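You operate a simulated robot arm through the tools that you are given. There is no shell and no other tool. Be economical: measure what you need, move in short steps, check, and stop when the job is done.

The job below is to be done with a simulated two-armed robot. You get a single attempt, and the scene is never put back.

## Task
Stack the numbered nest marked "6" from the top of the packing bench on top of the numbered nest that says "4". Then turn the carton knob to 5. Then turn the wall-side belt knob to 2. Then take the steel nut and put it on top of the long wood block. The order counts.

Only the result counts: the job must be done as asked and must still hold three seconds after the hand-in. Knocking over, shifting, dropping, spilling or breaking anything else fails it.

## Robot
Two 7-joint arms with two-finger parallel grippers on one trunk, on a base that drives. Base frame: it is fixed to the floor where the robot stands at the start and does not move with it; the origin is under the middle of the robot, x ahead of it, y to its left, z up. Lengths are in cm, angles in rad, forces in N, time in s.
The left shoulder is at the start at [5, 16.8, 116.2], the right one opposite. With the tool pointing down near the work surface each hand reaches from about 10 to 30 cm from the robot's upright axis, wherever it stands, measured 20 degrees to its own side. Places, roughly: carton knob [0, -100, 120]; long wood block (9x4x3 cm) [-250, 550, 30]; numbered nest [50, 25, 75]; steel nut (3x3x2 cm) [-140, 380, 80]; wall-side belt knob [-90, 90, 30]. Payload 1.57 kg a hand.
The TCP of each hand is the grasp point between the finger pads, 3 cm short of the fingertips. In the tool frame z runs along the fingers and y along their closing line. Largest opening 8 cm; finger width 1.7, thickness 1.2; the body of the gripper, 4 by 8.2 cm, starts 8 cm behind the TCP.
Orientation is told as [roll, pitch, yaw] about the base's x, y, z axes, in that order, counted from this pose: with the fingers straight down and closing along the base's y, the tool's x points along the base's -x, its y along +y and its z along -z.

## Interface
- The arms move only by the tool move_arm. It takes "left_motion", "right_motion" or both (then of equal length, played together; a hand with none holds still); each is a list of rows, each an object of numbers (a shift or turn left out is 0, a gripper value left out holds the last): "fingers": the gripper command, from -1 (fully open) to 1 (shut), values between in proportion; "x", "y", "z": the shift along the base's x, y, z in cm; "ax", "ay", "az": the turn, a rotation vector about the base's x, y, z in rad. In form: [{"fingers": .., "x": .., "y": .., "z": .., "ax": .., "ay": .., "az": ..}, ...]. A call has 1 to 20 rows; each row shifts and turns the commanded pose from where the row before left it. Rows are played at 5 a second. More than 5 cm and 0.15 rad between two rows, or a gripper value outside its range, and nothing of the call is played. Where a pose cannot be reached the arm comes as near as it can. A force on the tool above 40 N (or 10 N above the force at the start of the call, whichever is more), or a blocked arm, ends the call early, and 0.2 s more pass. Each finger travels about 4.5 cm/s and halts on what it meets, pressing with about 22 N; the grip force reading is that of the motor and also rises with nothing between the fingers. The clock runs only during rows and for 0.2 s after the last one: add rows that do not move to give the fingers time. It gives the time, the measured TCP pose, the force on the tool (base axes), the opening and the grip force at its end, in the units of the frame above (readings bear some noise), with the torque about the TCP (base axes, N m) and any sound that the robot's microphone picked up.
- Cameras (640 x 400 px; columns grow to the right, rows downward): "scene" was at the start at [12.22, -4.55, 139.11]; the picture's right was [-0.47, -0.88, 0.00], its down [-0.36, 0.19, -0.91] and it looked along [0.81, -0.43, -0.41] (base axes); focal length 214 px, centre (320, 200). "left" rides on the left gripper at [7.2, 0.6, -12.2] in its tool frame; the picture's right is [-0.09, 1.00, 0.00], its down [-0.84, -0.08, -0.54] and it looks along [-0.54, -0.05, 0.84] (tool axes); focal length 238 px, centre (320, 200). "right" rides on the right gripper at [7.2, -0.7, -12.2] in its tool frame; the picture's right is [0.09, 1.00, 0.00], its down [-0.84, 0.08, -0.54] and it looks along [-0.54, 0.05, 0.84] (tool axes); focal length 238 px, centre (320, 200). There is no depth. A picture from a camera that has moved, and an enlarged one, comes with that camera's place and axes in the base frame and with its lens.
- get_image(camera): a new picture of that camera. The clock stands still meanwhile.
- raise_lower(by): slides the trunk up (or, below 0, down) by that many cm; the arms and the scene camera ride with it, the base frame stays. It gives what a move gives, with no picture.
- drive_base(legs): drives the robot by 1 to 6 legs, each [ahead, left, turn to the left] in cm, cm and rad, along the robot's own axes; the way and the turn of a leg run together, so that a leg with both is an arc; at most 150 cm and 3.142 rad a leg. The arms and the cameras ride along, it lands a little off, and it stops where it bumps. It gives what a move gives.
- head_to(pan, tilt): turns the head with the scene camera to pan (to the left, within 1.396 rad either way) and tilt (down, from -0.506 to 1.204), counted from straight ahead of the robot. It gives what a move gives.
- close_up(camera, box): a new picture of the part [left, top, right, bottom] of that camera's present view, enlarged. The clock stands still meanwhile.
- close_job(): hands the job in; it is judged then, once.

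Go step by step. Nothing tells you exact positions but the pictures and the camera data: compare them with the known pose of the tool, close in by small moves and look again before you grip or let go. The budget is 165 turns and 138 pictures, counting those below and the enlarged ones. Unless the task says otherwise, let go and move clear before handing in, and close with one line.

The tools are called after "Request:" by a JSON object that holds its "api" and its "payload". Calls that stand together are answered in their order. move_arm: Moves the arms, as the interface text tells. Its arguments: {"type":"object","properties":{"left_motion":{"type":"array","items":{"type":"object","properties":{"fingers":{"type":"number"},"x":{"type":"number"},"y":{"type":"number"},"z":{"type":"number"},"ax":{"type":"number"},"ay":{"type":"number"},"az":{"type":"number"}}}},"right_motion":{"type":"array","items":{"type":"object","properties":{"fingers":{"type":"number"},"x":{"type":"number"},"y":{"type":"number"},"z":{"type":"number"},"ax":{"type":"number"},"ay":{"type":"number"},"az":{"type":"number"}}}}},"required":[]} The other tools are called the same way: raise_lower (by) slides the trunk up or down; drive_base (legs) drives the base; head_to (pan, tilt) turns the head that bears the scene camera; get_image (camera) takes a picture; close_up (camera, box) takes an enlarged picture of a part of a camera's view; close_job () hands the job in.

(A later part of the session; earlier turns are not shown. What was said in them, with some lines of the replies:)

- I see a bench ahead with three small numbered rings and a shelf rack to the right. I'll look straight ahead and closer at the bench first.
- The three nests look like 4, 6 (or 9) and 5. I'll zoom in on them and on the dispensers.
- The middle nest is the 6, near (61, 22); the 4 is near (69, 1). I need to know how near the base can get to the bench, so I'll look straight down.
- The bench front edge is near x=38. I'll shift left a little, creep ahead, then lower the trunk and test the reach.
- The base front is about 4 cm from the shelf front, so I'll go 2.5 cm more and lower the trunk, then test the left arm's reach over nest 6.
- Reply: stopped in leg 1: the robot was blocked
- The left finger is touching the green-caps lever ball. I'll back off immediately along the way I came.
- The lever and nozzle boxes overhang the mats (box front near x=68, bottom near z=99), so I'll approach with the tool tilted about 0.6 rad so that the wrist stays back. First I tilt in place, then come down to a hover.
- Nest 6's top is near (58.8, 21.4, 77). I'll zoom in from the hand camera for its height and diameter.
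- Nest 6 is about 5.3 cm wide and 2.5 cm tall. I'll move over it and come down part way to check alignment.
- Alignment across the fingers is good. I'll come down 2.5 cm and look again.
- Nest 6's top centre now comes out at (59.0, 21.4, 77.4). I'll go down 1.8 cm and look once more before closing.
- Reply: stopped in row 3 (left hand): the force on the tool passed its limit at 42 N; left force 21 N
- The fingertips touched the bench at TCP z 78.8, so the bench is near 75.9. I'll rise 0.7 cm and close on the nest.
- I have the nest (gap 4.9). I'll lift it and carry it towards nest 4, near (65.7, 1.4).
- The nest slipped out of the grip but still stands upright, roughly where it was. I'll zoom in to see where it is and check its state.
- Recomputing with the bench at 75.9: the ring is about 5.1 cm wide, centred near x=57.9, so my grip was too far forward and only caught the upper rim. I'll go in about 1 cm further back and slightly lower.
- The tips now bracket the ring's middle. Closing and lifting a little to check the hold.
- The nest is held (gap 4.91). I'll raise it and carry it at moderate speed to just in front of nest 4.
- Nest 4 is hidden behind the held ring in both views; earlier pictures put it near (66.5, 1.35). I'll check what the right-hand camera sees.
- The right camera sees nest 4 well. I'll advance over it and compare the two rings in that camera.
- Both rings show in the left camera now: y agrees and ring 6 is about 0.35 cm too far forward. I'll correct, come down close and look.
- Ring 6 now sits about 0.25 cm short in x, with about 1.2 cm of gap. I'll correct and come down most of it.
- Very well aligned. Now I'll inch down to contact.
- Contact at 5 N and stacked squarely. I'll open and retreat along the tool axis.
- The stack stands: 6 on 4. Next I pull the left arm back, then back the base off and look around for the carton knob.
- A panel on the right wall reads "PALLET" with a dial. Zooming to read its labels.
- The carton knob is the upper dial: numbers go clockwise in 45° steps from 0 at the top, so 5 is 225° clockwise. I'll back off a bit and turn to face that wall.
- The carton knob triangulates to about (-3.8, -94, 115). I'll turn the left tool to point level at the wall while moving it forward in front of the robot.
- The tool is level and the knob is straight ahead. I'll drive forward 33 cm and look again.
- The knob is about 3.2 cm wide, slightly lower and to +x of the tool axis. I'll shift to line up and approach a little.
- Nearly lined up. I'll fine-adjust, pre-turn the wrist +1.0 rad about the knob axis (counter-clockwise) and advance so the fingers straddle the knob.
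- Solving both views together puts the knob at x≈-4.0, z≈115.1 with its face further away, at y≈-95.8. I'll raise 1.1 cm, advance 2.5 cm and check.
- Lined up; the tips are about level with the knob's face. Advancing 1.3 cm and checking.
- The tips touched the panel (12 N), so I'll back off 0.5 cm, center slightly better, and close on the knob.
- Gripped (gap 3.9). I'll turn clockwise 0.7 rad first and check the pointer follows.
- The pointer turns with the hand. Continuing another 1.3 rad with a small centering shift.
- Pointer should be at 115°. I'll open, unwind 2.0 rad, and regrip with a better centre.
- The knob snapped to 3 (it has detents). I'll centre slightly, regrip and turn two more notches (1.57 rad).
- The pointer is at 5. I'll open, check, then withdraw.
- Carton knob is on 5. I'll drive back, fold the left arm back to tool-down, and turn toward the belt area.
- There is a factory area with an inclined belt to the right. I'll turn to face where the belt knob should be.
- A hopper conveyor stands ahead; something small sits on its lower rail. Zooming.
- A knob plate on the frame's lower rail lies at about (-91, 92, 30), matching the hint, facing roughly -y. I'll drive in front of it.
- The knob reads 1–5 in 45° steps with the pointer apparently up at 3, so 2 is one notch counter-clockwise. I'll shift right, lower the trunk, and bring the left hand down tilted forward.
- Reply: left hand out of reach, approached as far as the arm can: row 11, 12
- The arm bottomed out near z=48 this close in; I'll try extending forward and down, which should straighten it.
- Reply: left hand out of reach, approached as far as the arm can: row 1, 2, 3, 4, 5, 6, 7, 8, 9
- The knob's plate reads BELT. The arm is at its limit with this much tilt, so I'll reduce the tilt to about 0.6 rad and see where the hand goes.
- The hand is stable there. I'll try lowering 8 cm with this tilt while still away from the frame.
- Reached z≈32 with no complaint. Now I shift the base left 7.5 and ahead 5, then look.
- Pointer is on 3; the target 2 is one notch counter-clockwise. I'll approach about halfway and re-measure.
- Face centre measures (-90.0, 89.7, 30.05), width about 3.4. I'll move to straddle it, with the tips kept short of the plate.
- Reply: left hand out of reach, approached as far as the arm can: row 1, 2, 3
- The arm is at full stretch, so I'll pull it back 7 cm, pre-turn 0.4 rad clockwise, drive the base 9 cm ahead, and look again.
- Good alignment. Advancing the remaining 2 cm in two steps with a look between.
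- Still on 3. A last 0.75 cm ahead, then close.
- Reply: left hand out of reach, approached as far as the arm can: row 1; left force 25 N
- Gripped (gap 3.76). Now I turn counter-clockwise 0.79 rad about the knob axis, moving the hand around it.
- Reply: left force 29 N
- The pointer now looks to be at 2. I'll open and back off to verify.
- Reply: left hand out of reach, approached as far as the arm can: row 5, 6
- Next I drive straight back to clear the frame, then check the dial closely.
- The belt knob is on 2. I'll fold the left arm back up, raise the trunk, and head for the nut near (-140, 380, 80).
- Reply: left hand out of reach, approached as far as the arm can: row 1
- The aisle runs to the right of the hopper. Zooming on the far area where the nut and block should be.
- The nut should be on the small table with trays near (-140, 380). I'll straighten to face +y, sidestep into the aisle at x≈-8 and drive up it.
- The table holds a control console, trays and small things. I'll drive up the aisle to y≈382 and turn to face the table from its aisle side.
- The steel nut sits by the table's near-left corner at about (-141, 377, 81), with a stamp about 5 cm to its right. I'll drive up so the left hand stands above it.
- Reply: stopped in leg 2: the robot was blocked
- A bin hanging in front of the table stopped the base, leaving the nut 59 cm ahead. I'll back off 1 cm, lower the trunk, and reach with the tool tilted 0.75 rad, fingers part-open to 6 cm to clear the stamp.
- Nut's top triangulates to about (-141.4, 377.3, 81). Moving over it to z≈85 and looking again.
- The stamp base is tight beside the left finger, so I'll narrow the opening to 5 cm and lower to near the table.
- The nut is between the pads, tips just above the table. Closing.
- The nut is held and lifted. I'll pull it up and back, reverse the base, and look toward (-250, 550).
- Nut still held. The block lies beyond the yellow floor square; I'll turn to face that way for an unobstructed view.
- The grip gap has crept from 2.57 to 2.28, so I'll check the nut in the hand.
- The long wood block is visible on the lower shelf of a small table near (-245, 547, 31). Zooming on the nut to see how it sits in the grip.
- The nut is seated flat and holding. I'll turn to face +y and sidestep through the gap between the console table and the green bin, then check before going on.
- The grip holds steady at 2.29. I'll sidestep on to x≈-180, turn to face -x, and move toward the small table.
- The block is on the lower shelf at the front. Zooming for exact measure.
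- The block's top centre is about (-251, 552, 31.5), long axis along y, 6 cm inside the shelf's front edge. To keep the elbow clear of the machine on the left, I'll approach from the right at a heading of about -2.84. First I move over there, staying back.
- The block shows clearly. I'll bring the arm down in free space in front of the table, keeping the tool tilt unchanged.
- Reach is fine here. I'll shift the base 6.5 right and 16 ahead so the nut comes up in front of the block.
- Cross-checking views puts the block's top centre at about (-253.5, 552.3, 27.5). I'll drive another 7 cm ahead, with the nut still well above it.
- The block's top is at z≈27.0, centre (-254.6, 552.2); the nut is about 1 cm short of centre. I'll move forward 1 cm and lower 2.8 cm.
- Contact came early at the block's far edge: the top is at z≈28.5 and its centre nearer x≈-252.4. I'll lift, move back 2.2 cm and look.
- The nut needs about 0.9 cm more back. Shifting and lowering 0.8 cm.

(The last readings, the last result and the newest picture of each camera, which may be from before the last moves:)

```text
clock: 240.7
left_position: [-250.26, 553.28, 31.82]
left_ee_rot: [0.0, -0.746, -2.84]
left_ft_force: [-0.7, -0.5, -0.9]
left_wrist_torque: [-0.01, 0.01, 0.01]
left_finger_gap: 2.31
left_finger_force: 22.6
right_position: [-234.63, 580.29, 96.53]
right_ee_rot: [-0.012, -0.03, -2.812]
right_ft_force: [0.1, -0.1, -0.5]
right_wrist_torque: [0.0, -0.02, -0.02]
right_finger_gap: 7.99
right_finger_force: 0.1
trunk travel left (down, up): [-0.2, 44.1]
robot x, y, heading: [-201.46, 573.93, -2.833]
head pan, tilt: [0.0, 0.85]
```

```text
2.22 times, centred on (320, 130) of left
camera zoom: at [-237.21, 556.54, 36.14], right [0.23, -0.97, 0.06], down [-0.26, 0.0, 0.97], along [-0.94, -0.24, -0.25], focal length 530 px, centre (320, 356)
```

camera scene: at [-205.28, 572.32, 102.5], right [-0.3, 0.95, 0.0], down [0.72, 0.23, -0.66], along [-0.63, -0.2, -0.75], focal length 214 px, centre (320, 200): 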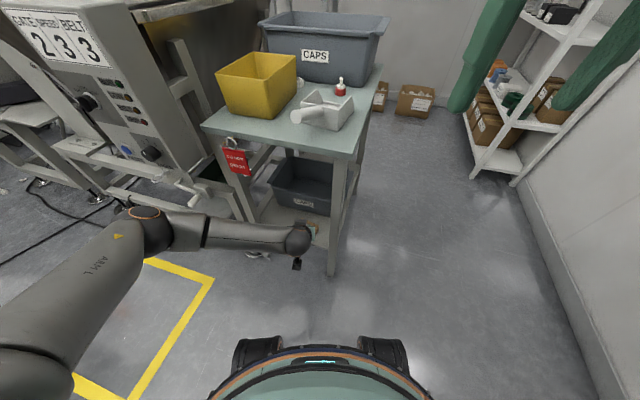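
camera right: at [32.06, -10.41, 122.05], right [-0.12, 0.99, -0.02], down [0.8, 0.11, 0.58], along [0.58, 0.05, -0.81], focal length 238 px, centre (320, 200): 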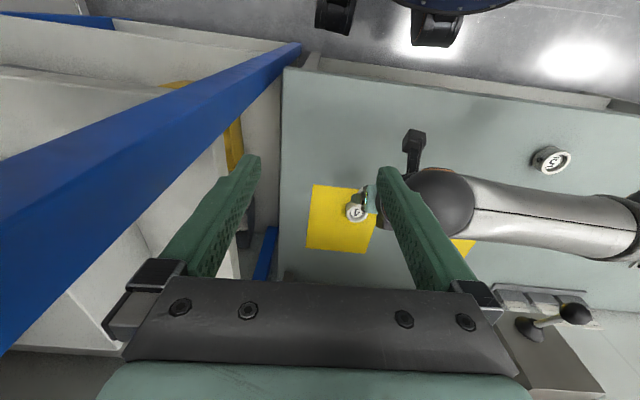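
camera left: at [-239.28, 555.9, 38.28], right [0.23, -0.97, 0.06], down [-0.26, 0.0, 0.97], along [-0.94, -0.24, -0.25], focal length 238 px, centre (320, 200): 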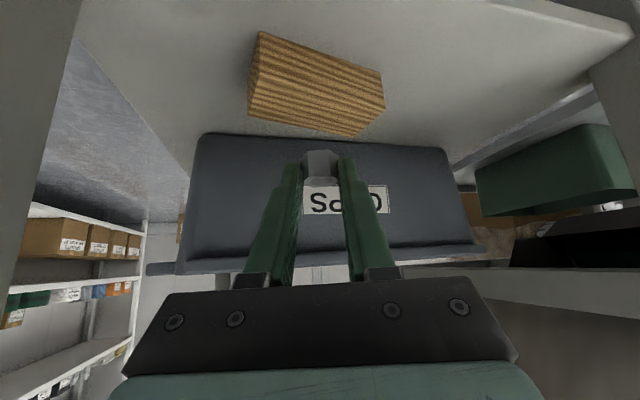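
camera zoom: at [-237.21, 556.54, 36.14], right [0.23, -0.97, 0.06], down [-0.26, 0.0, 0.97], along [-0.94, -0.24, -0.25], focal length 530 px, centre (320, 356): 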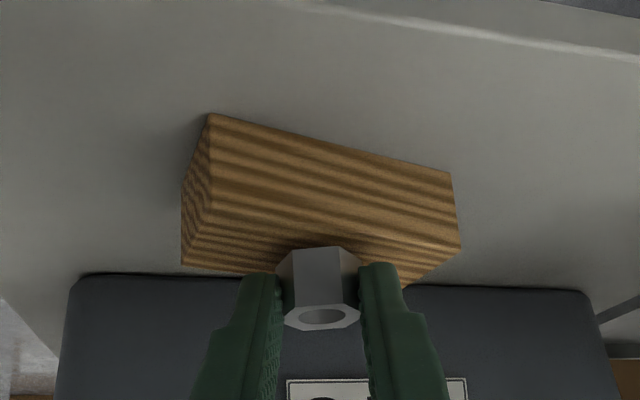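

Nearly over the middle now. A touch further back and down to contact.

Request:
{"api": "move_arm", "payload": {"left_motion": [{"x": 0.3, "y": 0.1}, {"z": -0.2}, {"z": -0.2}, {}, {}]}}

Request:
{"api": "close_up", "payload": {"camera": "left", "box": [220, 40, 420, 220]}}

```text
clock: 241.9
left_position: [-249.95, 553.29, 31.43]
left_ee_rot: [0.0, -0.745, -2.841]
left_ft_force: [0.6, 0.1, -0.2]
left_wrist_torque: [-0.01, -0.05, 0.02]
left_finger_gap: 2.31
left_finger_force: 22.2
right_position: [-234.59, 580.3, 96.64]
right_ee_rot: [-0.012, -0.029, -2.813]
right_ft_force: [0.9, -0.2, 0.7]
right_wrist_torque: [-0.01, -0.02, 0.04]
right_finger_gap: 7.99
right_finger_force: 0.1
trunk travel left (down, up): [-0.2, 44.1]
robot x, y, heading: [-201.29, 573.44, -2.835]
head pan, tilt: [0.0, 0.85]
```

```text
2.22 times, centred on (320, 130) of left
camera zoom: at [-236.91, 556.65, 35.7], right [0.23, -0.97, 0.06], down [-0.26, 0.0, 0.97], along [-0.94, -0.24, -0.25], focal length 530 px, centre (320, 356)
```

zoom: 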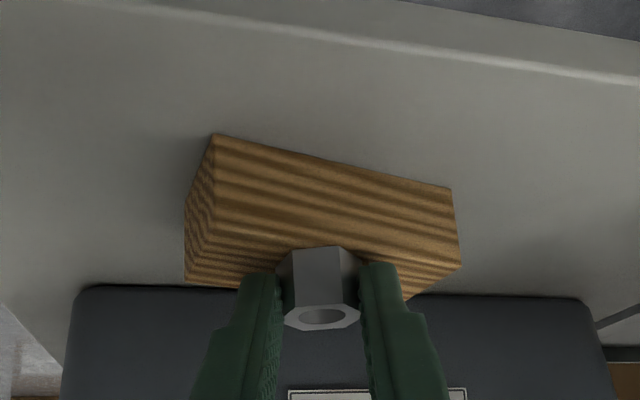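

Request:
{"api": "move_arm", "payload": {"left_motion": [{"z": -0.15}, {"z": -0.15}, {}, {}]}}

```text
clock: 242.9
left_position: [-250.24, 553.4, 31.4]
left_ee_rot: [0.0, -0.749, -2.839]
left_ft_force: [2.0, -1.6, 14.6]
left_wrist_torque: [-0.14, 0.3, 0.02]
left_finger_gap: 2.28
left_finger_force: 22.6
right_position: [-234.51, 580.21, 96.69]
right_ee_rot: [-0.012, -0.029, -2.811]
right_ft_force: [0.7, -0.1, 0.5]
right_wrist_torque: [0.02, 0.0, -0.02]
right_finger_gap: 8.01
right_finger_force: 0.0
trunk travel left (down, up): [-0.2, 44.1]
robot x, y, heading: [-201.34, 573.69, -2.837]
head pan, tilt: [0.0, 0.85]
```

Contact at 14.6 N, right under the nut near the block's centre. I'll ease off slightly, open, and check before retreating.

Request:
{"api": "move_arm", "payload": {"left_motion": [{"z": 0.15}, {"fingers": -0.1}, {"fingers": -0.4}, {"fingers": -0.6}, {}, {}]}}

Request:
{"api": "close_up", "payload": {"camera": "left", "box": [220, 40, 420, 220]}}

```text
clock: 244.3
left_position: [-250.04, 553.46, 31.31]
left_ee_rot: [0.0, -0.744, -2.84]
left_ft_force: [0.3, 0.4, -0.7]
left_wrist_torque: [-0.03, -0.03, -0.03]
left_finger_gap: 6.39
left_finger_force: 0.1
right_position: [-234.71, 580.24, 96.67]
right_ee_rot: [-0.013, -0.029, -2.812]
right_ft_force: [-0.4, 0.4, 0.1]
right_wrist_torque: [0.0, -0.02, 0.02]
right_finger_gap: 8.01
right_finger_force: 0.1
trunk travel left (down, up): [-0.2, 44.1]
robot x, y, heading: [-201.24, 574.13, -2.832]
head pan, tilt: [0.0, 0.85]
```

```text
2.22 times, centred on (320, 130) of left
camera zoom: at [-236.89, 556.68, 35.56], right [0.23, -0.97, 0.06], down [-0.26, 0.0, 0.97], along [-0.94, -0.24, -0.25], focal length 530 px, centre (320, 356)
```

zoom: 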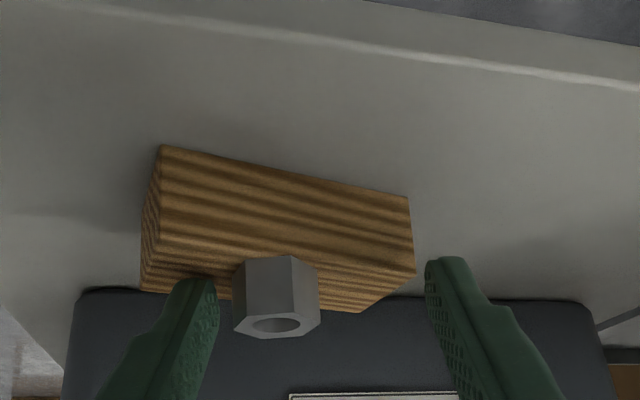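

The nut stands upright on the block; opening dragged both about a centimetre sideways, still squarely on the shelf. Retreating along the tool axis.

Request:
{"api": "move_arm", "payload": {"left_motion": [{"x": 0.13, "y": 0.04, "z": 0.3}, {"x": 0.5, "y": 0.15, "z": 0.7}, {"x": 0.9, "y": 0.28, "z": 1.2}, {"x": 1.5, "y": 0.45, "z": 1.5}, {"x": 2, "y": 0.6, "z": 1.5}, {"x": 2, "y": 0.6, "z": 1.0}, {}, {}]}}

Request:
{"api": "close_up", "payload": {"camera": "left", "box": [200, 20, 440, 220]}}

```text
clock: 246.1
left_position: [-242.94, 555.53, 37.51]
left_ee_rot: [0.0, -0.745, -2.839]
left_ft_force: [-0.3, -0.4, 0.0]
left_wrist_torque: [0.0, -0.02, 0.03]
left_finger_gap: 6.39
left_finger_force: 0.1
right_position: [-234.66, 580.24, 96.69]
right_ee_rot: [-0.012, -0.03, -2.81]
right_ft_force: [0.7, 0.9, -0.2]
right_wrist_torque: [-0.02, 0.0, -0.04]
right_finger_gap: 8.01
right_finger_force: 0.0
trunk travel left (down, up): [-0.2, 44.1]
robot x, y, heading: [-201.56, 573.75, -2.836]
head pan, tilt: [0.0, 0.85]
```

```text
2.00 times, centred on (320, 120) of left
camera zoom: at [-229.85, 558.78, 41.78], right [0.23, -0.97, 0.06], down [-0.26, 0.0, 0.97], along [-0.94, -0.24, -0.25], focal length 477 px, centre (320, 360)
```

zoom: 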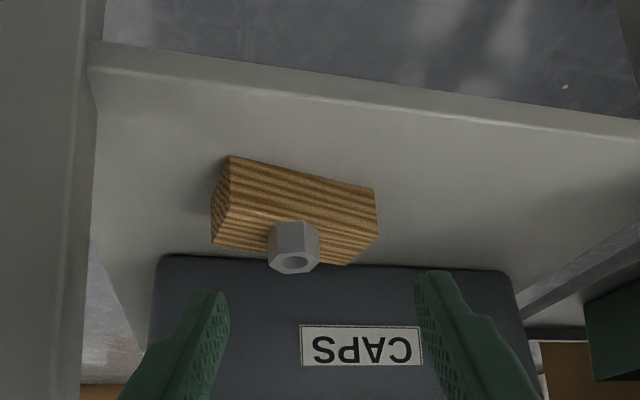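

The nut rests on the block. I'll drive straight back to clear and take a last look.

Request:
{"api": "drive_base", "payload": {"legs": [[-20, 0, 0]]}}

Request:
{"api": "close_up", "payload": {"camera": "scene", "box": [280, 160, 370, 230]}}

```text
clock: 247.7
left_position: [-223.81, 561.45, 37.54]
left_ee_rot: [-0.001, -0.744, -2.84]
left_ft_force: [0.1, -0.6, 0.7]
left_wrist_torque: [0.02, 0.0, 0.01]
left_finger_gap: 6.41
left_finger_force: 0.0
right_position: [-215.64, 586.36, 96.51]
right_ee_rot: [-0.011, -0.029, -2.812]
right_ft_force: [0.1, -0.2, -0.3]
right_wrist_torque: [0.0, -0.01, 0.04]
right_finger_gap: 8.0
right_finger_force: 0.0
trunk travel left (down, up): [-0.2, 44.1]
robot x, y, heading: [-182.45, 579.79, -2.835]
head pan, tilt: [0.0, 0.85]
```

```text
5.71 times, centred on (325, 195) of scene
camera zoom: at [-193.49, 576.03, 102.5], right [-0.3, 0.95, 0.0], down [0.72, 0.23, -0.66], along [-0.63, -0.2, -0.75], focal length 1226 px, centre (291, 229)
```

zoom: 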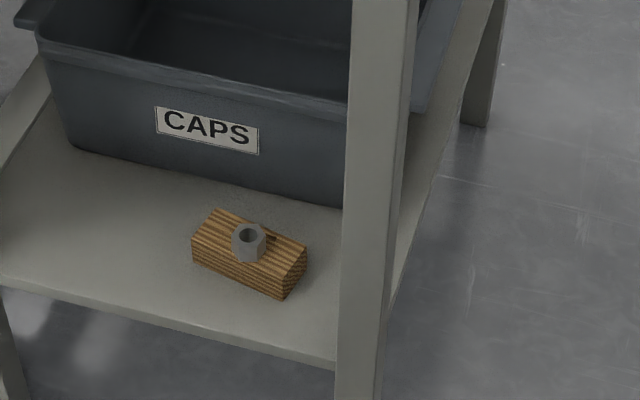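

The steel nut sits centred on the long wood block, both hands are clear, and every step was done in order. Handing in.

Request:
{"api": "close_job", "payload": {}}

```text
The job is handed in.
```

The job is handed in: nest 6 is on nest 4, the carton knob is at 5, the wall-side belt knob is at 2, and the steel nut is on the long wood block. While I worked, the left finger pressed the green-caps lever for a moment without visibly moving it. The base also bumped the shelf under the packing bench and the SPARES bin. Nest 6 slipped about 0.3 cm on the first grip, and letting go of the nut moved the block about 1 cm.
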